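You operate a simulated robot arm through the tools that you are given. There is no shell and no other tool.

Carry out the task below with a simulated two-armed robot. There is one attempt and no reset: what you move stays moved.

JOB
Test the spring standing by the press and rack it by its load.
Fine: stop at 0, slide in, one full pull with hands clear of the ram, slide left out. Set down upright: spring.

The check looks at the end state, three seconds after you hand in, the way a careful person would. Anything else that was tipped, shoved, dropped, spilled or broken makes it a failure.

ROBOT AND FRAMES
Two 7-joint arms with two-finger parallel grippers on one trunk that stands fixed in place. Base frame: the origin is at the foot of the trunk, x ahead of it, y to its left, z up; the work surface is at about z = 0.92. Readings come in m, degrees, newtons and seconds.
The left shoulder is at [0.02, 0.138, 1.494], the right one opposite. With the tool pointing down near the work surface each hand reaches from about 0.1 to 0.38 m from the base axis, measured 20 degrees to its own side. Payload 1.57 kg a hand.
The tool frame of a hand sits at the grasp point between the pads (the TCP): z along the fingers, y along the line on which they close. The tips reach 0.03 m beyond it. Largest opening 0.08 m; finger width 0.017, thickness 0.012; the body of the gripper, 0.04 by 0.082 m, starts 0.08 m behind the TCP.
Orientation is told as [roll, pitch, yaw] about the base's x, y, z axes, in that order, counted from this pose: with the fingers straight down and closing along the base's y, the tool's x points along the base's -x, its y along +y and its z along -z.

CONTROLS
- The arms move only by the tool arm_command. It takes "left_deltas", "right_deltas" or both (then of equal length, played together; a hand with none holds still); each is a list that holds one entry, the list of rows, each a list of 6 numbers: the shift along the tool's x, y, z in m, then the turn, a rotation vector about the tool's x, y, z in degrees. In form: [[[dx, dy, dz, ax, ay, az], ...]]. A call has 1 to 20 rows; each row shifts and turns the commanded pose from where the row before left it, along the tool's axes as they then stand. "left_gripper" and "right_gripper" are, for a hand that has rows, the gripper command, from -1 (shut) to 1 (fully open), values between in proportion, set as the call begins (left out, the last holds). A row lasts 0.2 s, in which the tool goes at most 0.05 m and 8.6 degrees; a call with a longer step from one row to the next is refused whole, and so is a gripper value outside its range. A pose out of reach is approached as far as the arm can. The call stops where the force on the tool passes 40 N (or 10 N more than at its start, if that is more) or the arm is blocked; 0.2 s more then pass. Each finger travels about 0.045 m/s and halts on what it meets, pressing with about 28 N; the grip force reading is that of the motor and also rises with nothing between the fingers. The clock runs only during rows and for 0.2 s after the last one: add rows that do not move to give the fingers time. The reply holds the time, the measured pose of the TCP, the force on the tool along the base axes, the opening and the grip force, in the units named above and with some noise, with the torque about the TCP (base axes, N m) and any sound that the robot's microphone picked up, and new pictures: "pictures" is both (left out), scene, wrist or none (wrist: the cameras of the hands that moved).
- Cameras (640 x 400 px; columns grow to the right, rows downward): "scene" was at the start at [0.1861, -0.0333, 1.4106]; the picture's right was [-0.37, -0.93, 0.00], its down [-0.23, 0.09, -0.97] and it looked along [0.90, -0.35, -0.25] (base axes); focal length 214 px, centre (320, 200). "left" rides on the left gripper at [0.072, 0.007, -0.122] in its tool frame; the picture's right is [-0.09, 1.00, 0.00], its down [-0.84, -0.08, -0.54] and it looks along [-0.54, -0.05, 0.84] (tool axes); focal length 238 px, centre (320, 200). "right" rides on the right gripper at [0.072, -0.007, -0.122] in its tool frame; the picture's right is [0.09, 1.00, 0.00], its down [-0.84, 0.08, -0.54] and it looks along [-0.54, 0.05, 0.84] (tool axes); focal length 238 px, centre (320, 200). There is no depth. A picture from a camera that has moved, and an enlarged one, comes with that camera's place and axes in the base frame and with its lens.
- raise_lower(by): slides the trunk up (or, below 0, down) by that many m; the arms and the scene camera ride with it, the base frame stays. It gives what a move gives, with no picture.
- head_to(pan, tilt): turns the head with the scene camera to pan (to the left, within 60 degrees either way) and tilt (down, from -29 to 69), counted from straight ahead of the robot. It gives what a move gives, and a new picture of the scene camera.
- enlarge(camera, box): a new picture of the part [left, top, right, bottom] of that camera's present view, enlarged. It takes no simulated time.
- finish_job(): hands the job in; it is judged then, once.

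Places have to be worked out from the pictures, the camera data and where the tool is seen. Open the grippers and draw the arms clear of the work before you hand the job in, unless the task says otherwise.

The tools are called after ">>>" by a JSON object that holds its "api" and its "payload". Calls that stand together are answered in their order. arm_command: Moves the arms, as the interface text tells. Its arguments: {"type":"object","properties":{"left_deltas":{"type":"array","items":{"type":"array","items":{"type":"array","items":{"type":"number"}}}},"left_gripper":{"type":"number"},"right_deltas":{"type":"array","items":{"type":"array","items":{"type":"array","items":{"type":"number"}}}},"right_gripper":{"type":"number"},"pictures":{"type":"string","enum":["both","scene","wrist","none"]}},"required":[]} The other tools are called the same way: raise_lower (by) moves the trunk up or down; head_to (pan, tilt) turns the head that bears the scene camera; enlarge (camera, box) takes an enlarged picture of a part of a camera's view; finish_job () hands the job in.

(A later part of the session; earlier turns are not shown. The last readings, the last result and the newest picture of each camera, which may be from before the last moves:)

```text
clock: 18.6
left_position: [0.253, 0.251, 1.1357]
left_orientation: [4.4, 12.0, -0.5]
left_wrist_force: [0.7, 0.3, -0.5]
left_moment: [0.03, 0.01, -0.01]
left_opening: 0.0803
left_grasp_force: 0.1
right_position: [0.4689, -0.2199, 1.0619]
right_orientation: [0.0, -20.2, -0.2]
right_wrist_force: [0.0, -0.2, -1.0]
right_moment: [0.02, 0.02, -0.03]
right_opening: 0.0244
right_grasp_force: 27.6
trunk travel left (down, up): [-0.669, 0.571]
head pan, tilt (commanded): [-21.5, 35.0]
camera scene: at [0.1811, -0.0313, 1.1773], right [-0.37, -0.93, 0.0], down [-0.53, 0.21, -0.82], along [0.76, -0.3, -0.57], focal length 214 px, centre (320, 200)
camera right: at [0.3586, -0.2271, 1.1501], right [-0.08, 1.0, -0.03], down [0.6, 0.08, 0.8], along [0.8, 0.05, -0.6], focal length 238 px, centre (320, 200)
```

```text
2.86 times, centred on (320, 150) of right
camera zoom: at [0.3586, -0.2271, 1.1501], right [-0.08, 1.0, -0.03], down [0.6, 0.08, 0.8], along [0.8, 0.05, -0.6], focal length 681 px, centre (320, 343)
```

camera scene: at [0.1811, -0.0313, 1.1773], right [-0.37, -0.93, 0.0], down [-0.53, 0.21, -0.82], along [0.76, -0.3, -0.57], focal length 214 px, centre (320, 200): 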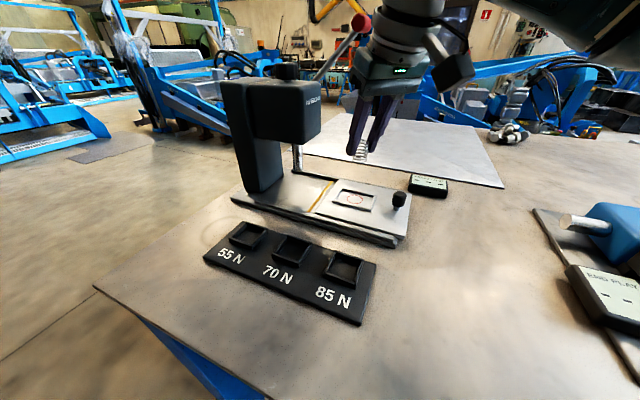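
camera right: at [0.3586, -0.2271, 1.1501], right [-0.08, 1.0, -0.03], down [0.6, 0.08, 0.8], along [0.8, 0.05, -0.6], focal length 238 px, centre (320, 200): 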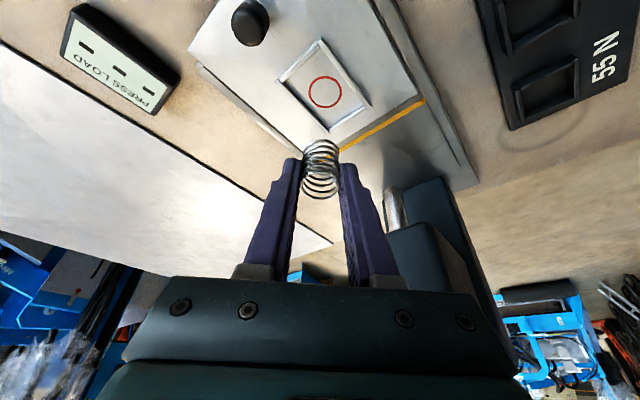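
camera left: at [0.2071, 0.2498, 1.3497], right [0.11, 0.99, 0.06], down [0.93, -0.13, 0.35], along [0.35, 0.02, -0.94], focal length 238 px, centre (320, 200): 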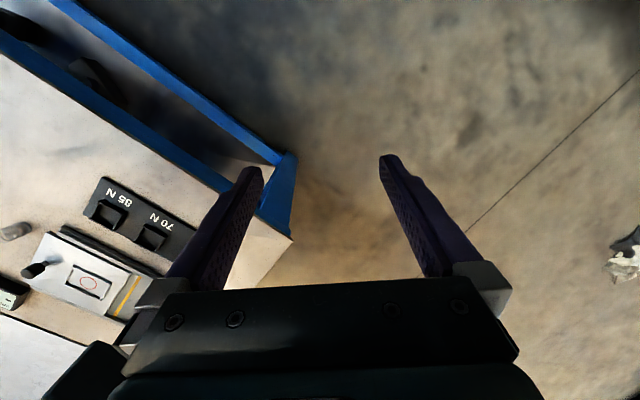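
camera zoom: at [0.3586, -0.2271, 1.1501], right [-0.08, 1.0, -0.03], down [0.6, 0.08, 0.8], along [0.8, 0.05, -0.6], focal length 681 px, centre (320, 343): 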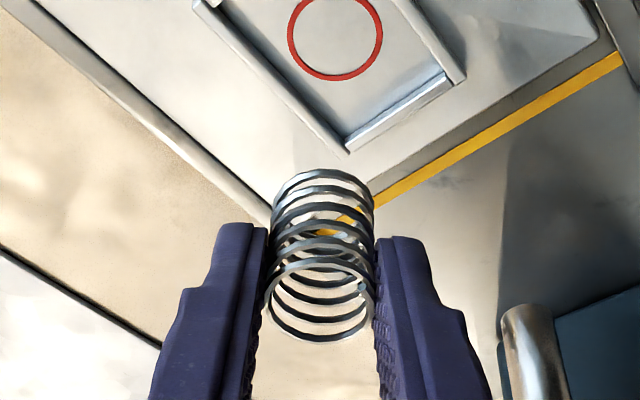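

The hand camera puts the circle at about (0.4736, -0.2196), with the spring almost directly above it. I'll lower to just above the pocket floor and look.

>>> {"api": "arm_command", "payload": {"right_deltas": [[[0.0083, 0.0003, 0.0239, 0, 0, 0], [0.0083, 0.0003, 0.0239, 0, 0, 0], [0.0082, 0.0004, 0.0238, 0, 0, 0], [0, 0, 0, 0, 0, 0]]], "pictures": "both"}}

>>> {"api": "enlarge", "payload": {"camera": "scene", "box": [320, 150, 420, 240]}}

>>> {"api": "enlarge", "payload": {"camera": "right", "box": [240, 80, 400, 220]}}

```text
clock: 19.6
left_position: [0.252, 0.2516, 1.1358]
left_orientation: [4.5, 12.0, -0.4]
left_wrist_force: [-0.3, -0.6, 0.4]
left_moment: [-0.03, 0.03, -0.01]
left_opening: 0.0798
left_grasp_force: 0.0
right_position: [0.4705, -0.2196, 0.9876]
right_orientation: [0.0, -20.1, -0.2]
right_wrist_force: [-0.3, 0.2, -0.7]
right_moment: [-0.01, -0.01, -0.02]
right_opening: 0.0242
right_grasp_force: 28.1
trunk travel left (down, up): [-0.669, 0.571]
head pan, tilt (commanded): [-21.5, 35.0]
camera scene: at [0.181, -0.0314, 1.1773], right [-0.37, -0.93, 0.0], down [-0.53, 0.21, -0.82], along [0.76, -0.3, -0.57], focal length 214 px, centre (320, 200)
camera right: at [0.361, -0.2261, 1.0756], right [-0.08, 1.0, -0.03], down [0.6, 0.08, 0.8], along [0.8, 0.05, -0.6], focal length 238 px, centre (320, 200)
```

scene: 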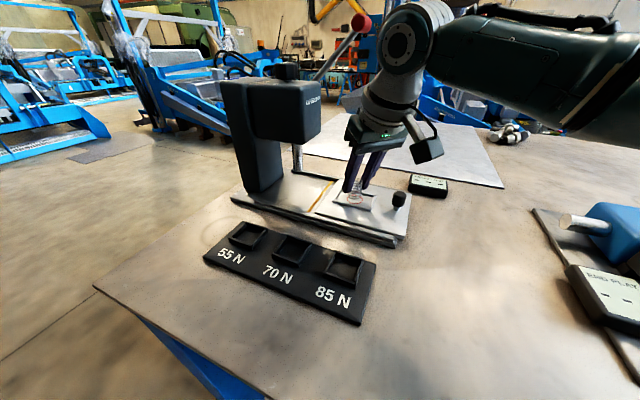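
right: 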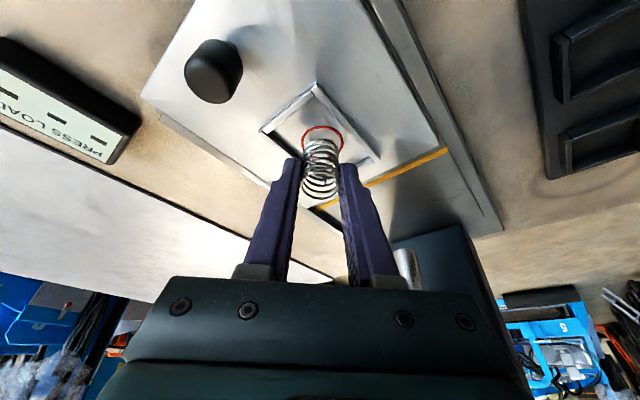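

```text
4.44 times, centred on (370, 195) of scene
camera zoom: at [0.181, -0.0314, 1.1773], right [-0.37, -0.93, 0.0], down [-0.53, 0.21, -0.82], along [0.76, -0.3, -0.57], focal length 953 px, centre (98, 222)
```

zoom: 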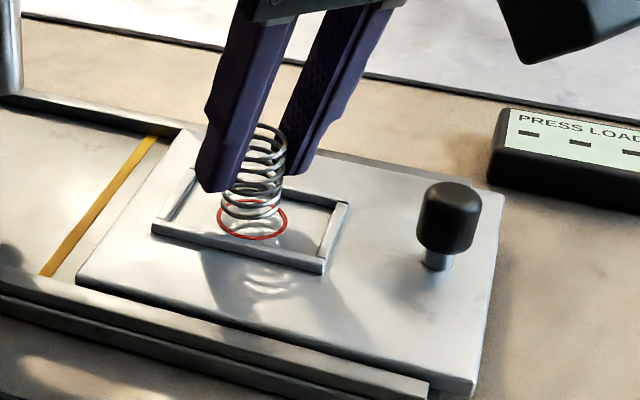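

```text
2.86 times, centred on (320, 150) of right
camera zoom: at [0.361, -0.2261, 1.0756], right [-0.08, 1.0, -0.03], down [0.6, 0.08, 0.8], along [0.8, 0.05, -0.6], focal length 681 px, centre (320, 343)
```

zoom: 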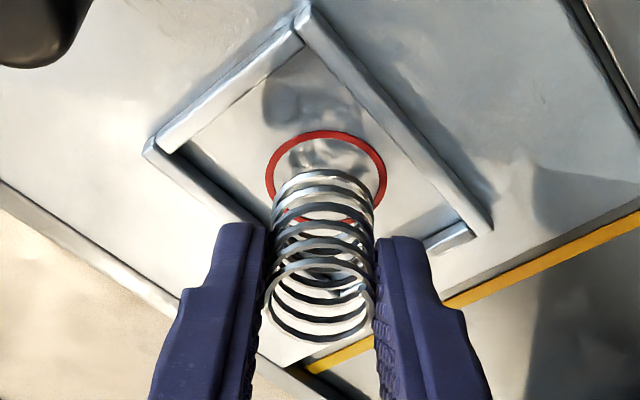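

The spring is centred over the red circle, with its base about 8 mm above the pocket floor. I'll lower gently in small steps and watch the force.

>>> {"api": "arm_command", "payload": {"right_deltas": [[[0.0013, 0, 0.0037, 0, 0, 0], [0.001, 0, 0.0028, 0, 0, 0], [0, 0, 0, 0, 0, 0]]], "pictures": "none"}}

>>> {"api": "enlarge", "payload": {"camera": "scene", "box": [330, 160, 390, 220]}}

>>> {"api": "enlarge", "payload": {"camera": "right", "box": [270, 100, 370, 200]}}

```text
clock: 20.4
left_position: [0.2533, 0.2513, 1.136]
left_orientation: [4.6, 12.0, -0.5]
left_wrist_force: [-0.7, 0.3, -0.2]
left_moment: [-0.03, -0.03, -0.01]
left_opening: 0.08
left_grasp_force: 0.0
right_position: [0.4719, -0.2186, 0.9829]
right_orientation: [0.1, -20.2, -0.2]
right_wrist_force: [-2.8, 2.8, 17.2]
right_moment: [0.1, 0.14, 0.05]
right_opening: 0.0242
right_grasp_force: 28.0
trunk travel left (down, up): [-0.669, 0.571]
head pan, tilt (commanded): [-21.5, 35.0]
```

```text
6.67 times, centred on (360, 190) of scene
camera zoom: at [0.1817, -0.0315, 1.1778], right [-0.37, -0.93, 0.0], down [-0.53, 0.21, -0.82], along [0.76, -0.3, -0.57], focal length 1430 px, centre (53, 267)
```

zoom: 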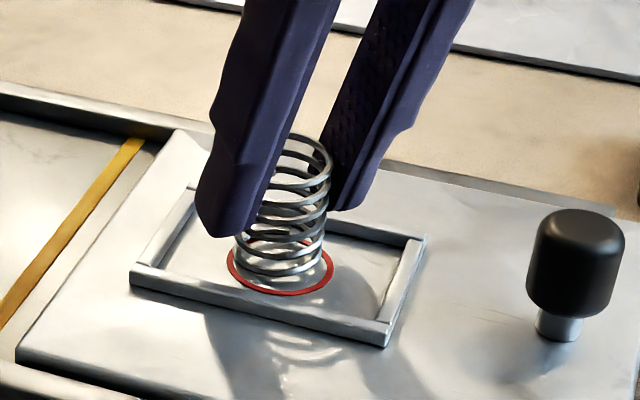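

```text
4.00 times, centred on (320, 150) of right
camera zoom: at [0.3625, -0.2262, 1.0703], right [-0.08, 1.0, -0.03], down [0.6, 0.07, 0.8], along [0.8, 0.05, -0.6], focal length 953 px, centre (320, 400)
```

zoom: 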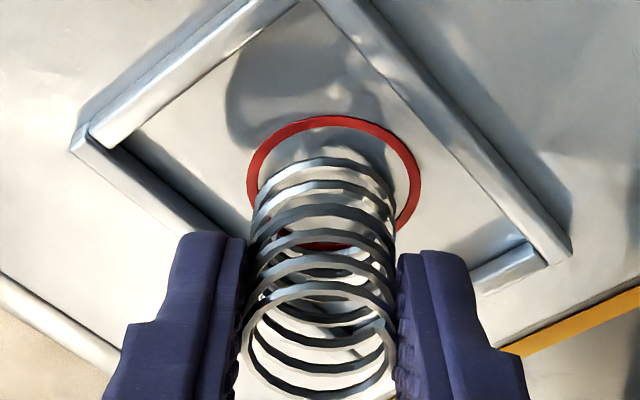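

The force rose to 17 N upward, so something is touching. I'll zoom closely on the spring's base before releasing.

>>> {"api": "enlarge", "payload": {"camera": "scene", "box": [344, 180, 374, 210]}}

>>> {"api": "enlarge", "payload": {"camera": "right", "box": [290, 120, 350, 180]}}

>>> {"api": "enlarge", "payload": {"camera": "left", "box": [0, 150, 250, 350]}}

```text
13.33 times, centred on (359, 195) of scene
camera zoom: at [0.1817, -0.0315, 1.1778], right [-0.37, -0.93, 0.0], down [-0.53, 0.21, -0.82], along [0.76, -0.3, -0.57], focal length 2860 px, centre (-200, 267)
```

zoom: 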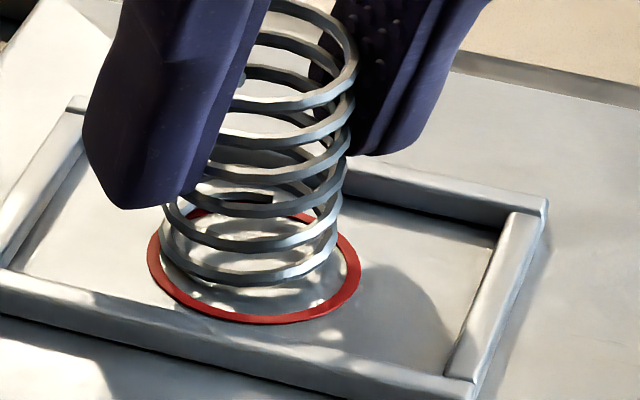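

```text
6.67 times, centred on (320, 150) of right
camera zoom: at [0.3625, -0.2262, 1.0703], right [-0.08, 1.0, -0.03], down [0.6, 0.07, 0.8], along [0.8, 0.05, -0.6], focal length 1589 px, centre (320, 533)
```

zoom: 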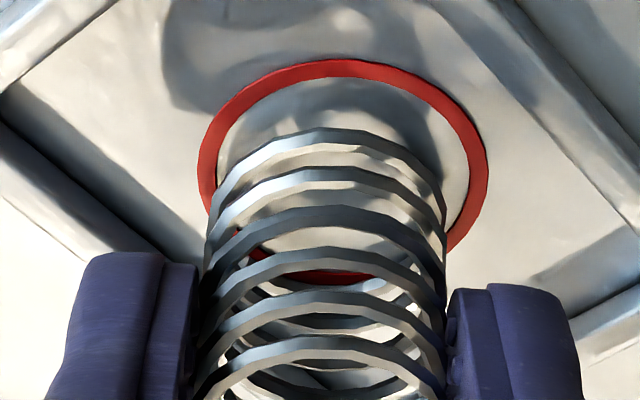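

```text
2.00 times, centred on (125, 250) of left
camera zoom: at [0.2075, 0.2497, 1.2702], right [0.12, 0.99, 0.06], down [0.93, -0.13, 0.35], along [0.35, 0.01, -0.94], focal length 477 px, centre (710, 100)
```

zoom: 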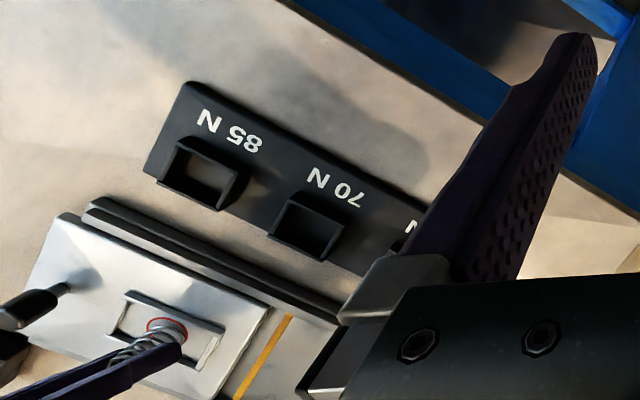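

The base looks offset from the circle in both views: it's either hovering a few mm or shifted forward. The left camera gives a third direction to tell which.

>>> {"api": "enlarge", "payload": {"camera": "left", "box": [30, 280, 110, 350]}}

>>> {"api": "enlarge", "payload": {"camera": "left", "box": [40, 300, 70, 330]}}

```text
5.71 times, centred on (70, 315) of left
camera zoom: at [0.2075, 0.2497, 1.2702], right [0.12, 0.99, 0.06], down [0.93, -0.13, 0.35], along [0.35, 0.01, -0.94], focal length 1362 px, centre (1749, -457)
```

zoom: 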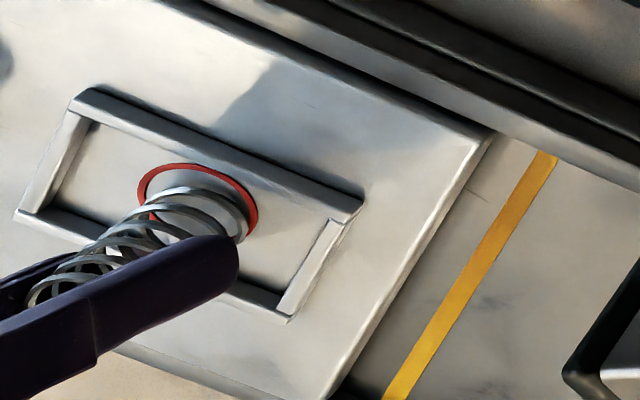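

```text
13.33 times, centred on (55, 315) of left
camera zoom: at [0.2075, 0.2497, 1.2702], right [0.12, 0.99, 0.06], down [0.93, -0.13, 0.35], along [0.35, 0.01, -0.94], focal length 3178 px, centre (3853, -1333)
```

zoom: 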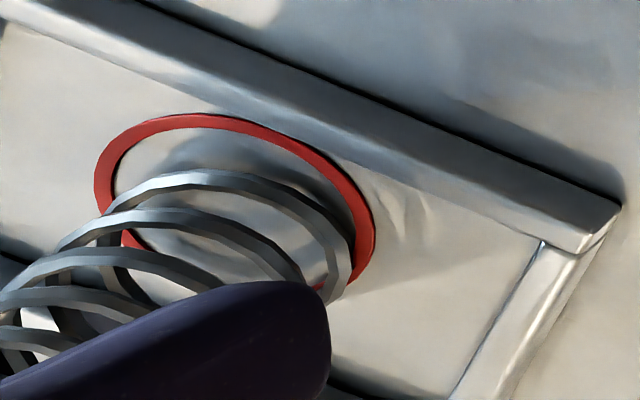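

Fitting all three views, the spring stands about 4 to 5 mm too far forward and 1.6 mm too far right, almost touching the floor. I'll lift a little and shift it back.

>>> {"api": "arm_command", "payload": {"right_deltas": [[[-0.0021, 0, -0.0056, 0, 0, 0], [0.0042, 0.0015, -0.0015, 0, 0, 0], [0, 0, 0, 0, 0, 0]]], "pictures": "none"}}

>>> {"api": "enlarge", "payload": {"camera": "scene", "box": [344, 180, 374, 210]}}

>>> {"api": "enlarge", "payload": {"camera": "right", "box": [290, 120, 350, 180]}}

>>> {"api": "enlarge", "payload": {"camera": "left", "box": [40, 300, 70, 330]}}

```text
clock: 21.2
left_position: [0.252, 0.2515, 1.1349]
left_orientation: [4.6, 12.0, -0.5]
left_wrist_force: [1.0, 0.7, -0.1]
left_moment: [-0.01, 0.0, 0.02]
left_opening: 0.08
left_grasp_force: 0.1
right_position: [0.4658, -0.2176, 0.986]
right_orientation: [-0.1, -20.0, -0.3]
right_wrist_force: [0.8, 0.3, -0.9]
right_moment: [0.03, -0.02, -0.02]
right_opening: 0.0243
right_grasp_force: 27.8
trunk travel left (down, up): [-0.669, 0.571]
head pan, tilt (commanded): [-21.5, 35.0]
```

```text
13.33 times, centred on (359, 195) of scene
camera zoom: at [0.1811, -0.0314, 1.1773], right [-0.37, -0.93, 0.0], down [-0.53, 0.21, -0.82], along [0.76, -0.3, -0.57], focal length 2860 px, centre (-200, 267)
```

zoom: 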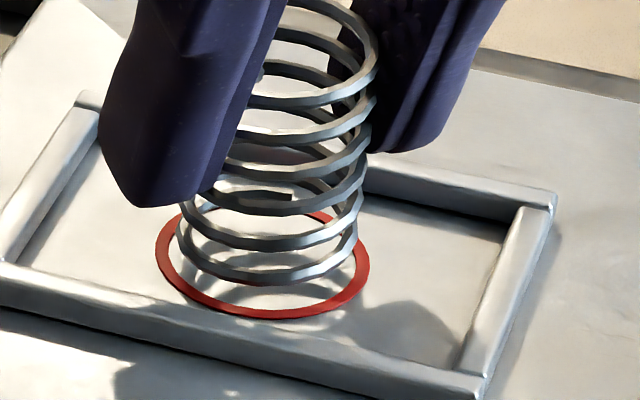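

```text
6.67 times, centred on (320, 150) of right
camera zoom: at [0.3566, -0.225, 1.0743], right [-0.08, 1.0, -0.03], down [0.6, 0.08, 0.8], along [0.79, 0.05, -0.61], focal length 1589 px, centre (320, 533)
```

zoom: 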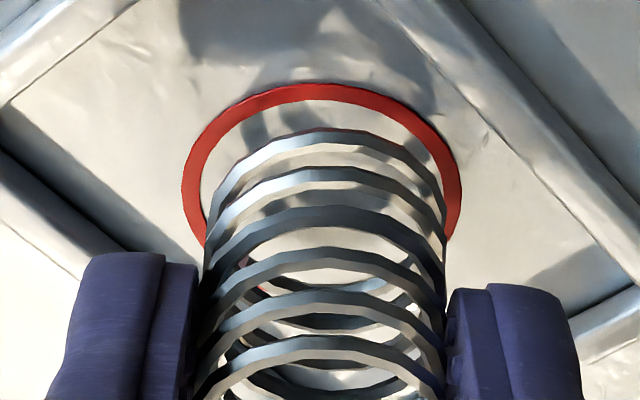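

```text
13.33 times, centred on (55, 315) of left
camera zoom: at [0.2069, 0.2498, 1.2697], right [0.12, 0.99, 0.06], down [0.93, -0.13, 0.35], along [0.35, 0.01, -0.94], focal length 3178 px, centre (3853, -1333)
```

zoom: 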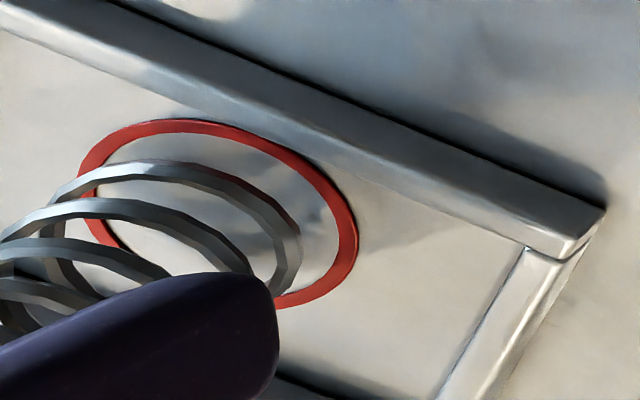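

Now the spring is centred on the circle and about 4.4 mm above the floor. I'll lower it 4 mm straight down and check the force.

>>> {"api": "arm_command", "payload": {"right_deltas": [[[0.0007, 0, 0.002, 0, 0, 0], [0.0007, 0, 0.0018, 0, 0, 0], [0, 0, 0, 0, 0, 0]]], "pictures": "none"}}

>>> {"api": "enlarge", "payload": {"camera": "scene", "box": [344, 180, 374, 210]}}

>>> {"api": "enlarge", "payload": {"camera": "left", "box": [40, 300, 70, 330]}}

```text
clock: 22.0
left_position: [0.2521, 0.2515, 1.1353]
left_orientation: [4.6, 12.0, -0.5]
left_wrist_force: [0.9, 1.1, 0.6]
left_moment: [0.0, 0.0, -0.02]
left_opening: 0.0801
left_grasp_force: 0.0
right_position: [0.4672, -0.2186, 0.9828]
right_orientation: [0.0, -20.2, -0.2]
right_wrist_force: [0.0, 0.3, 1.3]
right_moment: [-0.03, 0.01, 0.0]
right_opening: 0.0242
right_grasp_force: 28.3
trunk travel left (down, up): [-0.669, 0.571]
head pan, tilt (commanded): [-21.5, 35.0]
```

```text
13.33 times, centred on (359, 195) of scene
camera zoom: at [0.1811, -0.0314, 1.1774], right [-0.37, -0.93, 0.0], down [-0.53, 0.21, -0.82], along [0.76, -0.3, -0.57], focal length 2860 px, centre (-200, 267)
```

zoom: 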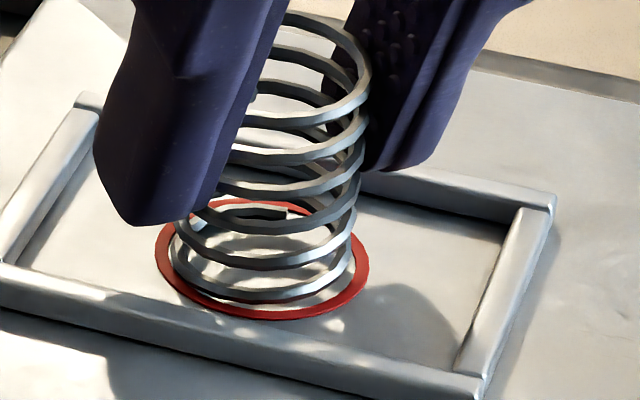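

```text
13.33 times, centred on (55, 315) of left
camera zoom: at [0.207, 0.2498, 1.2698], right [0.12, 0.99, 0.06], down [0.93, -0.13, 0.35], along [0.35, 0.01, -0.94], focal length 3178 px, centre (3853, -1333)
```

zoom: 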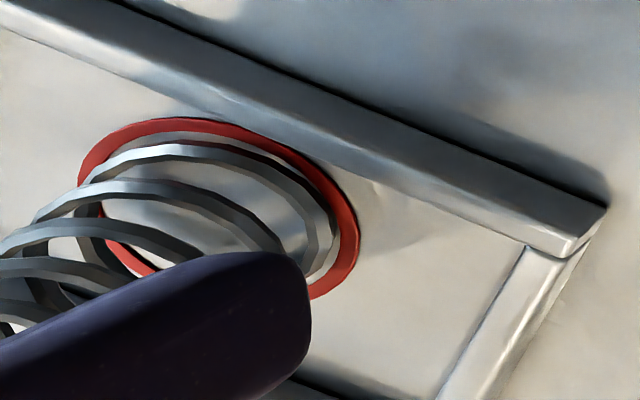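

The spring sits inside the circle with about a millimetre to go. I'll lower that last millimetre and open the fingers.

>>> {"api": "arm_command", "payload": {"right_deltas": [[[0.0004, 0, 0.001, 0, 0, 0], [0, 0, 0, 0, 0, 0]]], "pictures": "none"}}

>>> {"api": "arm_command", "payload": {"right_deltas": [[[0, 0, 0, 0, 0, 0], [0, 0, 0, 0, 0, 0], [0, 0, 0, 0, 0, 0]]], "right_gripper": 0.2, "pictures": "both"}}

>>> {"api": "enlarge", "payload": {"camera": "scene", "box": [330, 160, 390, 220]}}

```text
clock: 22.6
left_position: [0.2525, 0.2506, 1.1368]
left_orientation: [4.6, 12.0, -0.5]
left_wrist_force: [-0.3, -0.8, -0.1]
left_moment: [0.01, -0.03, -0.02]
left_opening: 0.0798
left_grasp_force: 0.1
right_position: [0.4675, -0.2176, 0.9814]
right_orientation: [0.0, -20.3, -0.1]
right_wrist_force: [-3.4, 2.3, 13.1]
right_moment: [0.05, 0.11, 0.06]
right_opening: 0.0244
right_grasp_force: 28.3
trunk travel left (down, up): [-0.669, 0.571]
head pan, tilt (commanded): [-21.5, 35.0]
```

```text
clock: 23.4
left_position: [0.2524, 0.2509, 1.1346]
left_orientation: [4.6, 12.0, -0.6]
left_wrist_force: [-0.2, 0.2, 0.2]
left_moment: [-0.02, 0.04, 0.02]
left_opening: 0.0799
left_grasp_force: 0.1
right_position: [0.4673, -0.2173, 0.9821]
right_orientation: [0.0, -20.0, -0.3]
right_wrist_force: [0.0, 0.1, 0.1]
right_moment: [0.0, -0.06, 0.0]
right_opening: 0.048
right_grasp_force: 0.0
trunk travel left (down, up): [-0.669, 0.571]
head pan, tilt (commanded): [-21.5, 35.0]
camera scene: at [0.1811, -0.0314, 1.1773], right [-0.37, -0.93, 0.0], down [-0.53, 0.21, -0.82], along [0.76, -0.3, -0.57], focal length 214 px, centre (320, 200)
camera right: at [0.357, -0.2245, 1.0694], right [-0.08, 1.0, -0.03], down [0.6, 0.08, 0.8], along [0.8, 0.05, -0.6], focal length 238 px, centre (320, 200)
```

scene: 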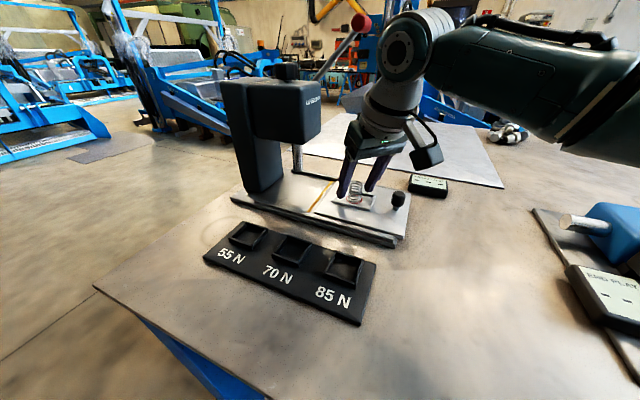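
right: 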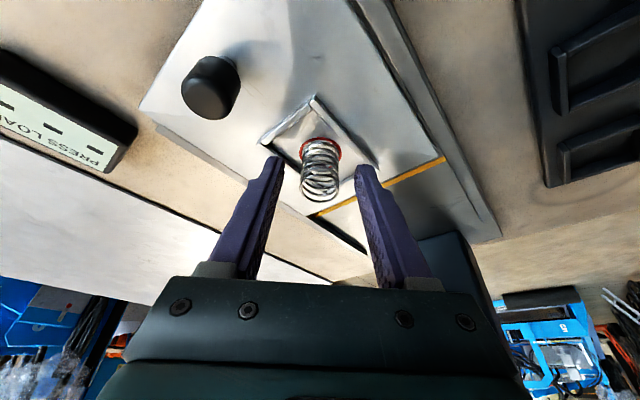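

```text
6.67 times, centred on (360, 190) of scene
camera zoom: at [0.1811, -0.0314, 1.1773], right [-0.37, -0.93, 0.0], down [-0.53, 0.21, -0.82], along [0.76, -0.3, -0.57], focal length 1430 px, centre (53, 267)
```

zoom: 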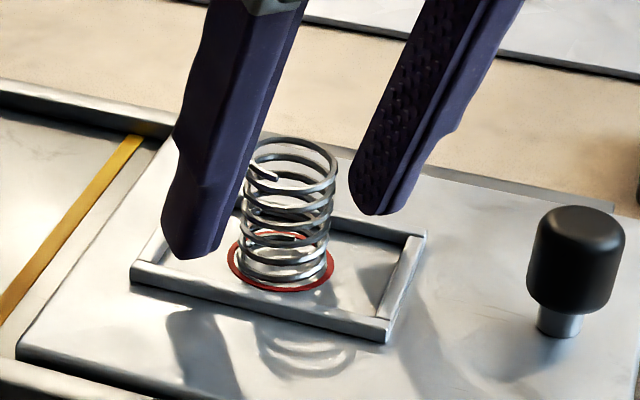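

The spring stands upright inside the circle. I'll raise the hand clear, tilt and yaw it a bit so it leans away from the press head, and move above the slide knob at about (0.4135, -0.2705).

>>> {"api": "arm_command", "payload": {"right_deltas": [[[-0.0103, 0, -0.0282, 0, 0, 0], [-0.0103, 0, -0.0282, 0, 0, 0], [-0.0103, 0, -0.0282, 0, 0, 0], [0, 0, 0, 0, -5, 0], [0, 0, 0, 0, -5, 0], [0, 0, 0, -3.75, 0, -6.5], [0, 0, 0, -3.75, 0, -6.5], [0.0283, -0.0125, -0.0002, 0, 0, 0], [0.0283, -0.0125, -0.0002, 0, 0, 0], [0.0283, -0.0125, -0.0002, 0, 0, 0], [0, 0, 0, 0, 0, 0]]], "pictures": "both"}}

>>> {"api": "enlarge", "payload": {"camera": "scene", "box": [310, 140, 430, 240]}}

```text
clock: 25.8
left_position: [0.2536, 0.2527, 1.1364]
left_orientation: [4.6, 12.0, -0.6]
left_wrist_force: [0.1, -0.3, 0.2]
left_moment: [0.01, 0.01, -0.03]
left_opening: 0.0801
left_grasp_force: 0.1
right_position: [0.4046, -0.2749, 1.0282]
right_orientation: [0.0, -30.1, 14.9]
right_wrist_force: [0.1, -0.4, 0.9]
right_moment: [-0.01, 0.0, 0.0]
right_opening: 0.0482
right_grasp_force: 0.0
trunk travel left (down, up): [-0.669, 0.571]
head pan, tilt (commanded): [-21.5, 35.0]
camera scene: at [0.181, -0.0314, 1.1773], right [-0.37, -0.93, 0.0], down [-0.53, 0.21, -0.82], along [0.76, -0.3, -0.57], focal length 214 px, centre (320, 200)
camera right: at [0.2871, -0.3125, 1.0952], right [-0.33, 0.94, -0.05], down [0.42, 0.19, 0.89], along [0.85, 0.28, -0.46], focal length 238 px, centre (320, 200)
```

scene: 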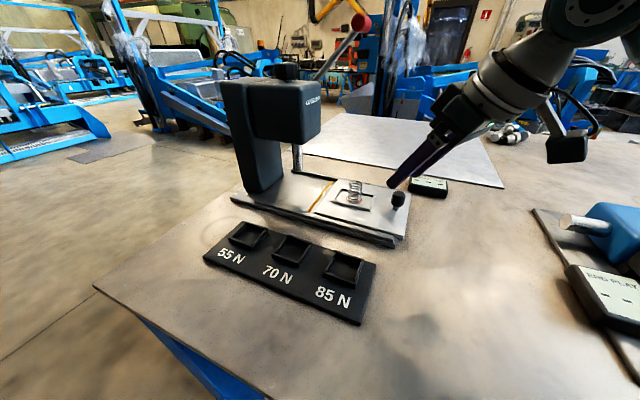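
right: 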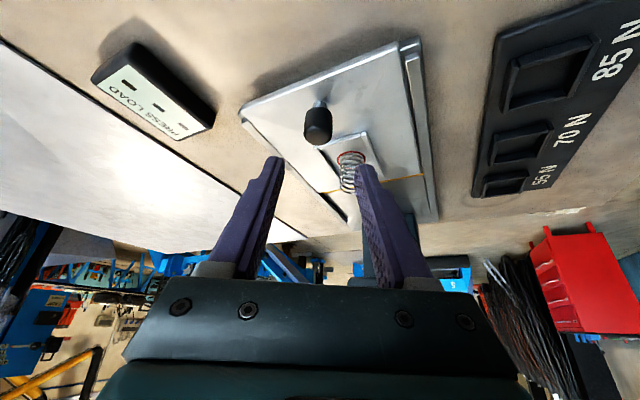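

```text
4.00 times, centred on (370, 190) of scene
camera zoom: at [0.181, -0.0314, 1.1773], right [-0.37, -0.93, 0.0], down [-0.53, 0.21, -0.82], along [0.76, -0.3, -0.57], focal length 858 px, centre (120, 240)
```

zoom: 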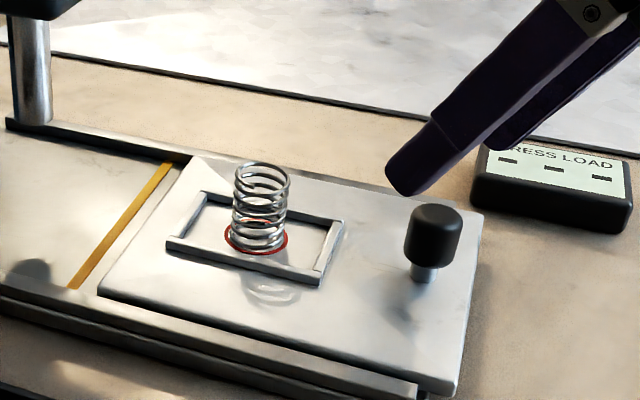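

The spring is upright and centred. I'll zoom the hand camera on the knob to line up the grasp.

>>> {"api": "enlarge", "payload": {"camera": "right", "box": [270, 80, 370, 180]}}

>>> {"api": "enlarge", "payload": {"camera": "left", "box": [0, 230, 100, 330]}}

```text
4.00 times, centred on (320, 130) of right
camera zoom: at [0.2871, -0.3125, 1.0952], right [-0.33, 0.94, -0.05], down [0.42, 0.19, 0.89], along [0.85, 0.28, -0.46], focal length 953 px, centre (320, 480)
```

zoom: 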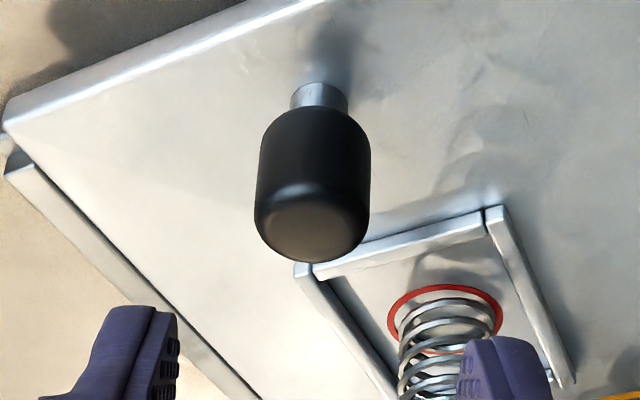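

```text
4.00 times, centred on (50, 280) of left
camera zoom: at [0.2069, 0.2498, 1.2698], right [0.12, 0.99, 0.06], down [0.93, -0.13, 0.35], along [0.35, 0.01, -0.94], focal length 953 px, centre (1400, -120)
```

zoom: 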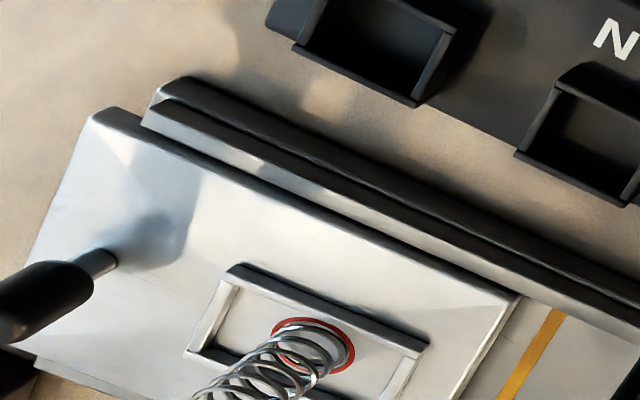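

The knob is at about (0.412, -0.2755), nearly centred between the fingers. I'll lower over it with a 2.5 mm sideways correction.

>>> {"api": "arm_command", "payload": {"right_deltas": [[[0.0083, -0.0008, 0.0138, 0, 0, 0], [0.0083, -0.0008, 0.0138, 0, 0, 0], [0.0084, -0.0009, 0.0137, 0, 0, 0], [0, 0, 0, 0, 0, 0]]], "pictures": "both"}}

>>> {"api": "enlarge", "payload": {"camera": "right", "box": [250, 80, 390, 220]}}

>>> {"api": "enlarge", "payload": {"camera": "scene", "box": [330, 150, 450, 240]}}

```text
clock: 26.8
left_position: [0.2507, 0.2504, 1.1346]
left_orientation: [4.6, 12.0, -0.5]
left_wrist_force: [-0.3, 0.0, -0.1]
left_moment: [0.02, 0.01, -0.02]
left_opening: 0.0799
left_grasp_force: 0.1
right_position: [0.4037, -0.2754, 0.9771]
right_orientation: [0.0, -30.1, 14.9]
right_wrist_force: [0.0, 0.9, -0.4]
right_moment: [-0.01, 0.0, 0.0]
right_opening: 0.0481
right_grasp_force: 0.0
trunk travel left (down, up): [-0.669, 0.571]
head pan, tilt (commanded): [-21.5, 35.0]
camera scene: at [0.1811, -0.0314, 1.1773], right [-0.37, -0.93, 0.0], down [-0.53, 0.21, -0.82], along [0.76, -0.3, -0.57], focal length 214 px, centre (320, 200)
camera right: at [0.2865, -0.3149, 1.0462], right [-0.33, 0.94, -0.05], down [0.42, 0.19, 0.89], along [0.85, 0.28, -0.46], focal length 238 px, centre (320, 200)
```

scene: 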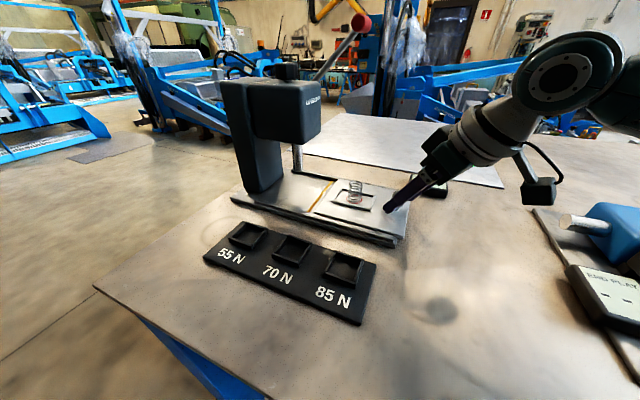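
right: 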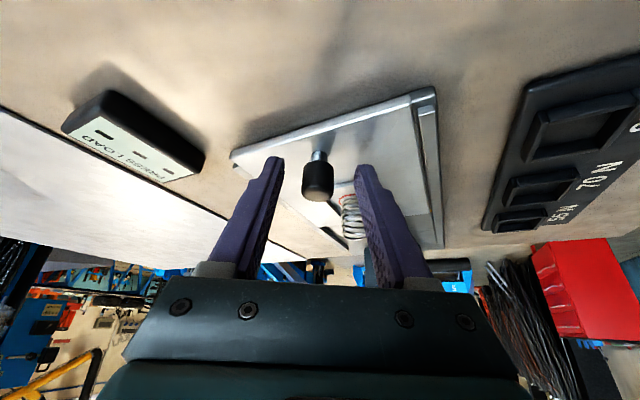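

```text
2.86 times, centred on (320, 150) of right
camera zoom: at [0.2865, -0.3149, 1.0462], right [-0.33, 0.94, -0.05], down [0.42, 0.19, 0.89], along [0.85, 0.28, -0.46], focal length 681 px, centre (320, 343)
```

zoom: 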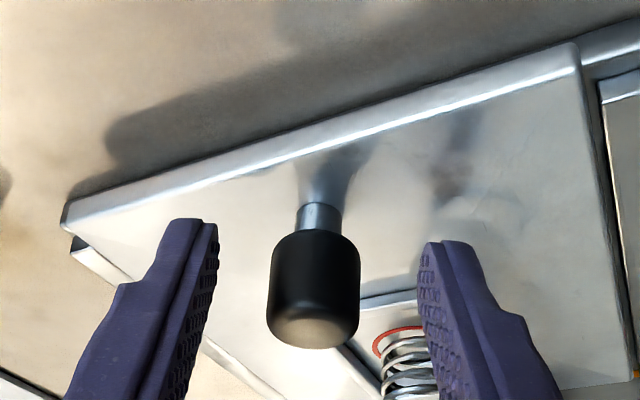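

```text
4.44 times, centred on (390, 195) of scene
camera zoom: at [0.1811, -0.0314, 1.1773], right [-0.37, -0.93, 0.0], down [-0.53, 0.21, -0.82], along [0.76, -0.3, -0.57], focal length 953 px, centre (9, 222)
```

zoom: 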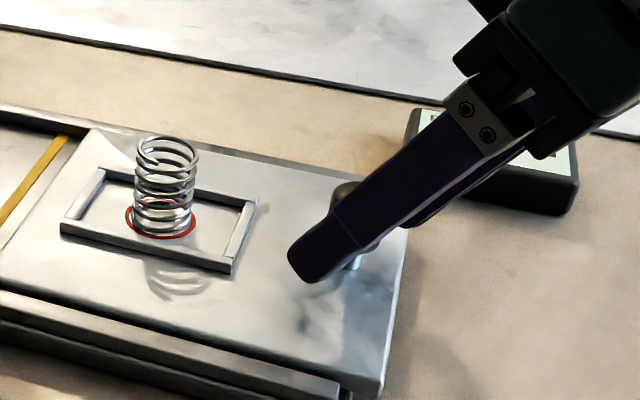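

The knob is straddled squarely by the fingers. I'll close on it.

>>> {"api": "arm_command", "payload": {"right_deltas": [[[0, 0, 0, 0, 0, 0], [0, 0, 0, 0, 0, 0], [0, 0, 0, 0, 0, 0], [0, 0, 0, 0, 0, 0]]], "right_gripper": -1, "pictures": "none"}}

>>> {"api": "enlarge", "payload": {"camera": "right", "box": [250, 80, 390, 220]}}

>>> {"api": "enlarge", "payload": {"camera": "scene", "box": [230, 130, 430, 260]}}

```text
clock: 27.8
left_position: [0.2529, 0.2509, 1.1352]
left_orientation: [4.5, 12.0, -0.5]
left_wrist_force: [0.1, 0.6, 0.9]
left_moment: [0.01, 0.04, 0.0]
left_opening: 0.0799
left_grasp_force: 0.0
right_position: [0.4036, -0.278, 0.9777]
right_orientation: [-0.1, -29.9, 14.8]
right_wrist_force: [3.2, -3.8, -4.3]
right_moment: [0.39, 0.06, -0.08]
right_opening: 0.0216
right_grasp_force: 34.5
trunk travel left (down, up): [-0.669, 0.571]
head pan, tilt (commanded): [-21.5, 35.0]
```

```text
2.86 times, centred on (320, 150) of right
camera zoom: at [0.2867, -0.3154, 1.0465], right [-0.33, 0.94, -0.05], down [0.42, 0.19, 0.89], along [0.85, 0.27, -0.46], focal length 681 px, centre (320, 343)
```

zoom: 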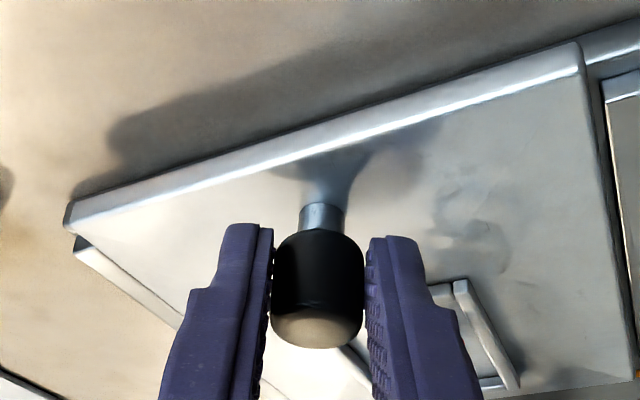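

```text
3.08 times, centred on (330, 195) of scene
camera zoom: at [0.1813, -0.0318, 1.1773], right [-0.37, -0.93, 0.0], down [-0.53, 0.21, -0.82], along [0.76, -0.3, -0.57], focal length 660 px, centre (289, 215)
```

zoom: 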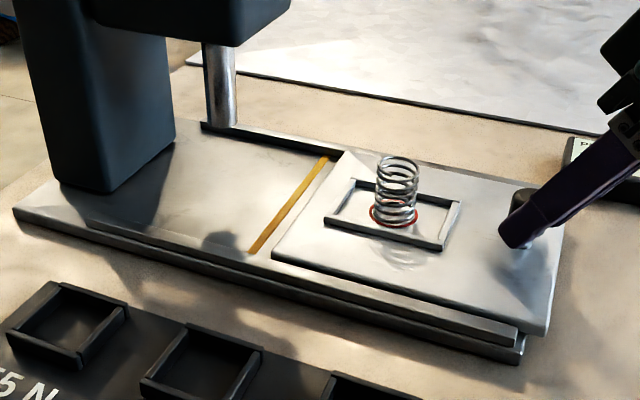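

The knob is held (21.6 mm). I'll push the slide in along its 45° axis slowly, 40 mm first, and watch the side forces and the spring.

>>> {"api": "arm_command", "payload": {"right_deltas": [[[-0.003, 0.002, 0.00173, 0, 0, 0], [-0.006, 0.004, 0.00346, 0, 0, 0], [-0.006, 0.004, 0.00346, 0, 0, 0], [-0.006, 0.004, 0.00346, 0, 0, 0], [-0.006, 0.004, 0.00346, 0, 0, 0], [-0.003, 0.002, 0.00173, 0, 0, 0], [0, 0, 0, 0, 0, 0]]], "pictures": "scene"}}

>>> {"api": "enlarge", "payload": {"camera": "scene", "box": [230, 130, 430, 260]}}

```text
clock: 29.4
left_position: [0.2529, 0.2508, 1.1364]
left_orientation: [4.5, 12.0, -0.5]
left_wrist_force: [-0.3, 0.6, -0.7]
left_moment: [-0.04, 0.03, 0.0]
left_opening: 0.0799
left_grasp_force: 0.2
right_position: [0.4327, -0.2492, 0.9799]
right_orientation: [-0.1, -29.9, 14.9]
right_wrist_force: [11.1, -12.1, -21.3]
right_moment: [0.15, 0.54, -0.18]
right_opening: 0.0214
right_grasp_force: 34.5
trunk travel left (down, up): [-0.669, 0.571]
head pan, tilt (commanded): [-21.5, 35.0]
camera scene: at [0.1811, -0.0323, 1.1773], right [-0.37, -0.93, 0.0], down [-0.53, 0.21, -0.82], along [0.76, -0.3, -0.57], focal length 214 px, centre (320, 200)
```

scene: 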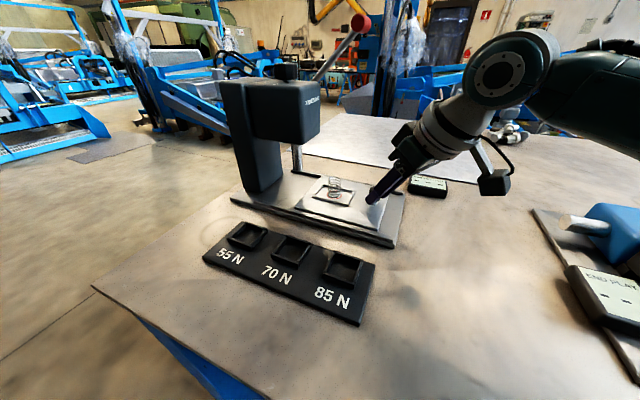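

```text
3.08 times, centred on (330, 195) of scene
camera zoom: at [0.1811, -0.0323, 1.1773], right [-0.37, -0.93, 0.0], down [-0.53, 0.21, -0.82], along [0.76, -0.3, -0.57], focal length 660 px, centre (289, 215)
```

zoom: 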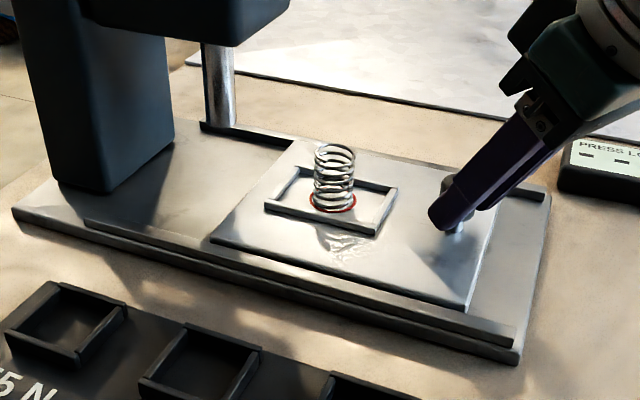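

The slide moves along 45° and the spring stays upright. The knob is pulling the hand down and sideways, so I'll correct the command by about 2 mm and push another 40 mm.

>>> {"api": "arm_command", "payload": {"right_deltas": [[[0.0004, -0.0017, 0.0027, 0, 0, 0], [-0.003, 0.002, 0.00173, 0, 0, 0], [-0.006, 0.004, 0.00346, 0, 0, 0], [-0.006, 0.004, 0.00346, 0, 0, 0], [-0.006, 0.004, 0.00346, 0, 0, 0], [-0.006, 0.004, 0.00346, 0, 0, 0], [-0.003, 0.002, 0.00173, 0, 0, 0], [0, 0, 0, 0, 0, 0]]], "pictures": "scene"}}

>>> {"api": "enlarge", "payload": {"camera": "scene", "box": [230, 130, 430, 260]}}

```text
clock: 31.2
left_position: [0.2519, 0.2529, 1.1358]
left_orientation: [4.8, 12.0, -0.5]
left_wrist_force: [0.0, 0.4, -0.1]
left_moment: [-0.04, 0.03, 0.0]
left_opening: 0.0802
left_grasp_force: 0.0
right_position: [0.4629, -0.2197, 0.9783]
right_orientation: [0.1, -30.1, 14.9]
right_wrist_force: [-11.0, 11.2, 22.0]
right_moment: [-0.13, -0.4, 0.21]
right_opening: 0.0216
right_grasp_force: 35.0
trunk travel left (down, up): [-0.669, 0.571]
head pan, tilt (commanded): [-21.5, 35.0]
camera scene: at [0.1811, -0.0306, 1.1774], right [-0.37, -0.93, 0.0], down [-0.53, 0.21, -0.82], along [0.76, -0.3, -0.57], focal length 214 px, centre (320, 200)
```

scene: 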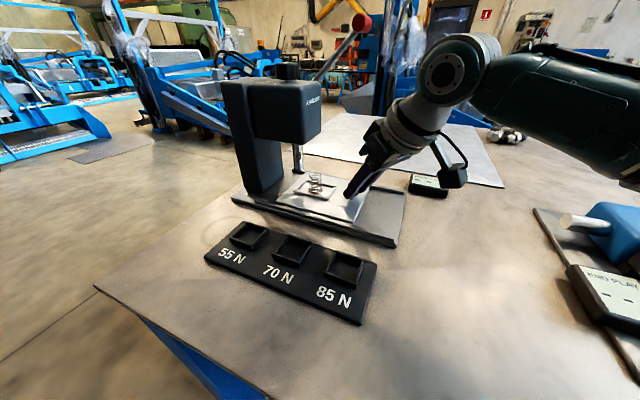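

```text
3.08 times, centred on (330, 195) of scene
camera zoom: at [0.1811, -0.0306, 1.1774], right [-0.37, -0.93, 0.0], down [-0.53, 0.21, -0.82], along [0.76, -0.3, -0.57], focal length 660 px, centre (289, 215)
```

zoom: 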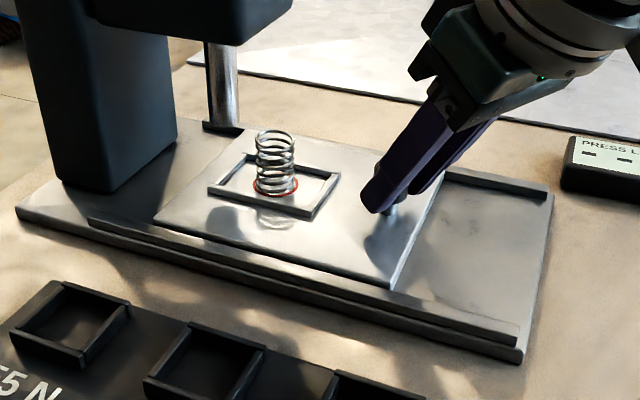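

The correction was twice what was needed, so I'll back half of it off. I'll push 30 mm further.

>>> {"api": "arm_command", "payload": {"right_deltas": [[[-0.0002, 0.0009, -0.0013, 0, 0, 0], [-0.003, 0.002, 0.00173, 0, 0, 0], [-0.006, 0.004, 0.00346, 0, 0, 0], [-0.006, 0.004, 0.00346, 0, 0, 0], [-0.0045, 0.003, 0.0026, 0, 0, 0], [-0.003, 0.002, 0.00173, 0, 0, 0], [0, 0, 0, 0, 0, 0]]], "pictures": "scene"}}

>>> {"api": "enlarge", "payload": {"camera": "scene", "box": [230, 110, 400, 240]}}

>>> {"api": "enlarge", "payload": {"camera": "right", "box": [220, 80, 420, 280]}}

```text
clock: 32.8
left_position: [0.2522, 0.2507, 1.1352]
left_orientation: [4.5, 12.1, -0.5]
left_wrist_force: [0.4, 0.0, 0.2]
left_moment: [0.03, 0.02, 0.01]
left_opening: 0.0801
left_grasp_force: 0.0
right_position: [0.483, -0.1994, 0.9775]
right_orientation: [-0.1, -30.0, 14.9]
right_wrist_force: [0.6, -1.7, -1.4]
right_moment: [0.32, 0.76, 0.01]
right_opening: 0.0212
right_grasp_force: 34.1
trunk travel left (down, up): [-0.669, 0.571]
head pan, tilt (commanded): [-21.5, 35.0]
camera scene: at [0.181, -0.0315, 1.1772], right [-0.37, -0.93, 0.0], down [-0.53, 0.21, -0.82], along [0.76, -0.3, -0.57], focal length 214 px, centre (320, 200)
```

scene: 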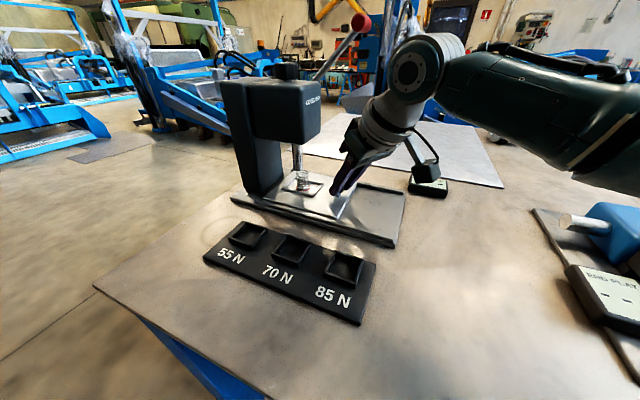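

```text
3.08 times, centred on (315, 175) of scene
camera zoom: at [0.181, -0.0315, 1.1772], right [-0.37, -0.93, 0.0], down [-0.53, 0.21, -0.82], along [0.76, -0.3, -0.57], focal length 660 px, centre (335, 277)
```

zoom: 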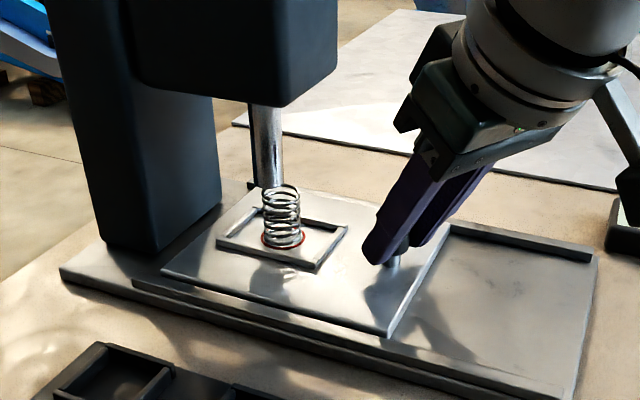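

```text
2.00 times, centred on (320, 180) of right
camera zoom: at [0.3651, -0.2373, 1.0464], right [-0.33, 0.94, -0.05], down [0.42, 0.19, 0.89], along [0.84, 0.27, -0.46], focal length 477 px, centre (320, 240)
```

zoom: 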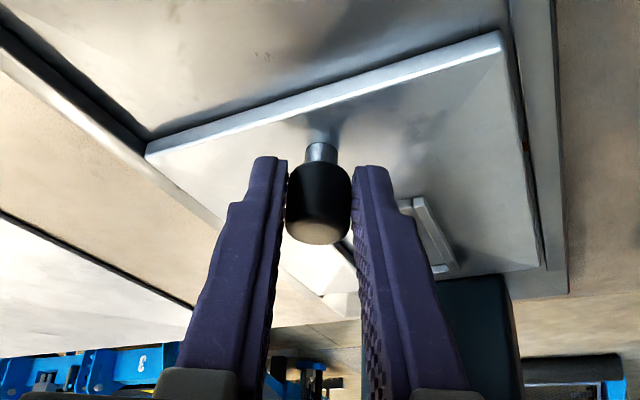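

The spring is nearly under the ram and the side forces are close to zero. I'll continue in 4 mm steps until the slide meets its stop.

>>> {"api": "arm_command", "payload": {"right_deltas": [[[-0.003, 0.002, 0.00173, 0, 0, 0], [-0.003, 0.002, 0.00173, 0, 0, 0], [-0.003, 0.002, 0.00173, 0, 0, 0], [0, 0, 0, 0, 0, 0]]], "pictures": "scene"}}

>>> {"api": "enlarge", "payload": {"camera": "scene", "box": [230, 110, 400, 240]}}

```text
clock: 33.8
left_position: [0.2501, 0.2485, 1.1349]
left_orientation: [4.5, 12.2, -0.7]
left_wrist_force: [-0.7, -0.8, 0.5]
left_moment: [-0.03, 0.03, 0.02]
left_opening: 0.0799
left_grasp_force: 0.1
right_position: [0.4878, -0.1932, 0.9776]
right_orientation: [-0.2, -29.7, 14.8]
right_wrist_force: [-20.0, -8.5, 8.8]
right_moment: [0.33, 0.53, -0.08]
right_opening: 0.0214
right_grasp_force: 34.8
trunk travel left (down, up): [-0.669, 0.571]
head pan, tilt (commanded): [-21.5, 35.0]
camera scene: at [0.179, -0.0327, 1.177], right [-0.37, -0.93, 0.0], down [-0.54, 0.21, -0.82], along [0.76, -0.3, -0.58], focal length 214 px, centre (320, 200)
```

scene: 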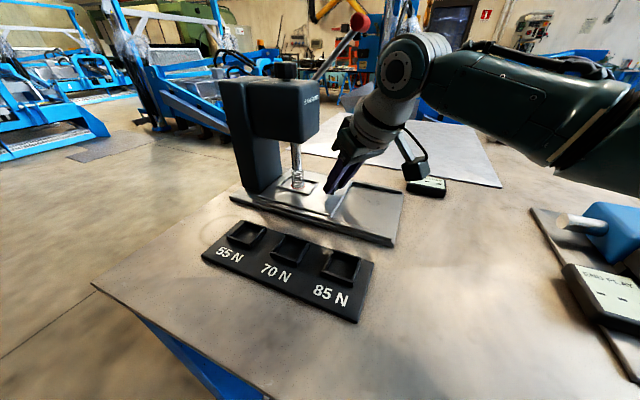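

```text
3.08 times, centred on (315, 175) of scene
camera zoom: at [0.179, -0.0327, 1.177], right [-0.37, -0.93, 0.0], down [-0.54, 0.21, -0.82], along [0.76, -0.3, -0.58], focal length 660 px, centre (335, 277)
```

zoom: 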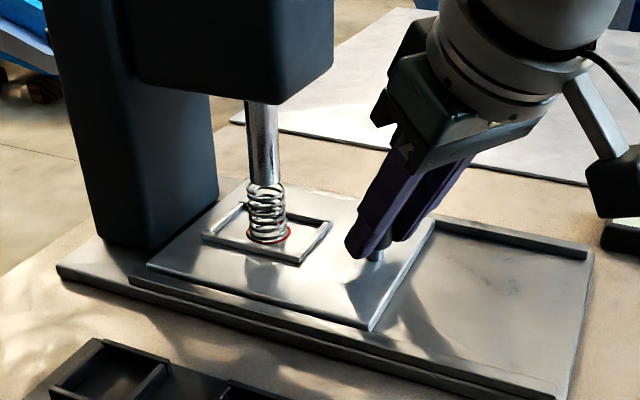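

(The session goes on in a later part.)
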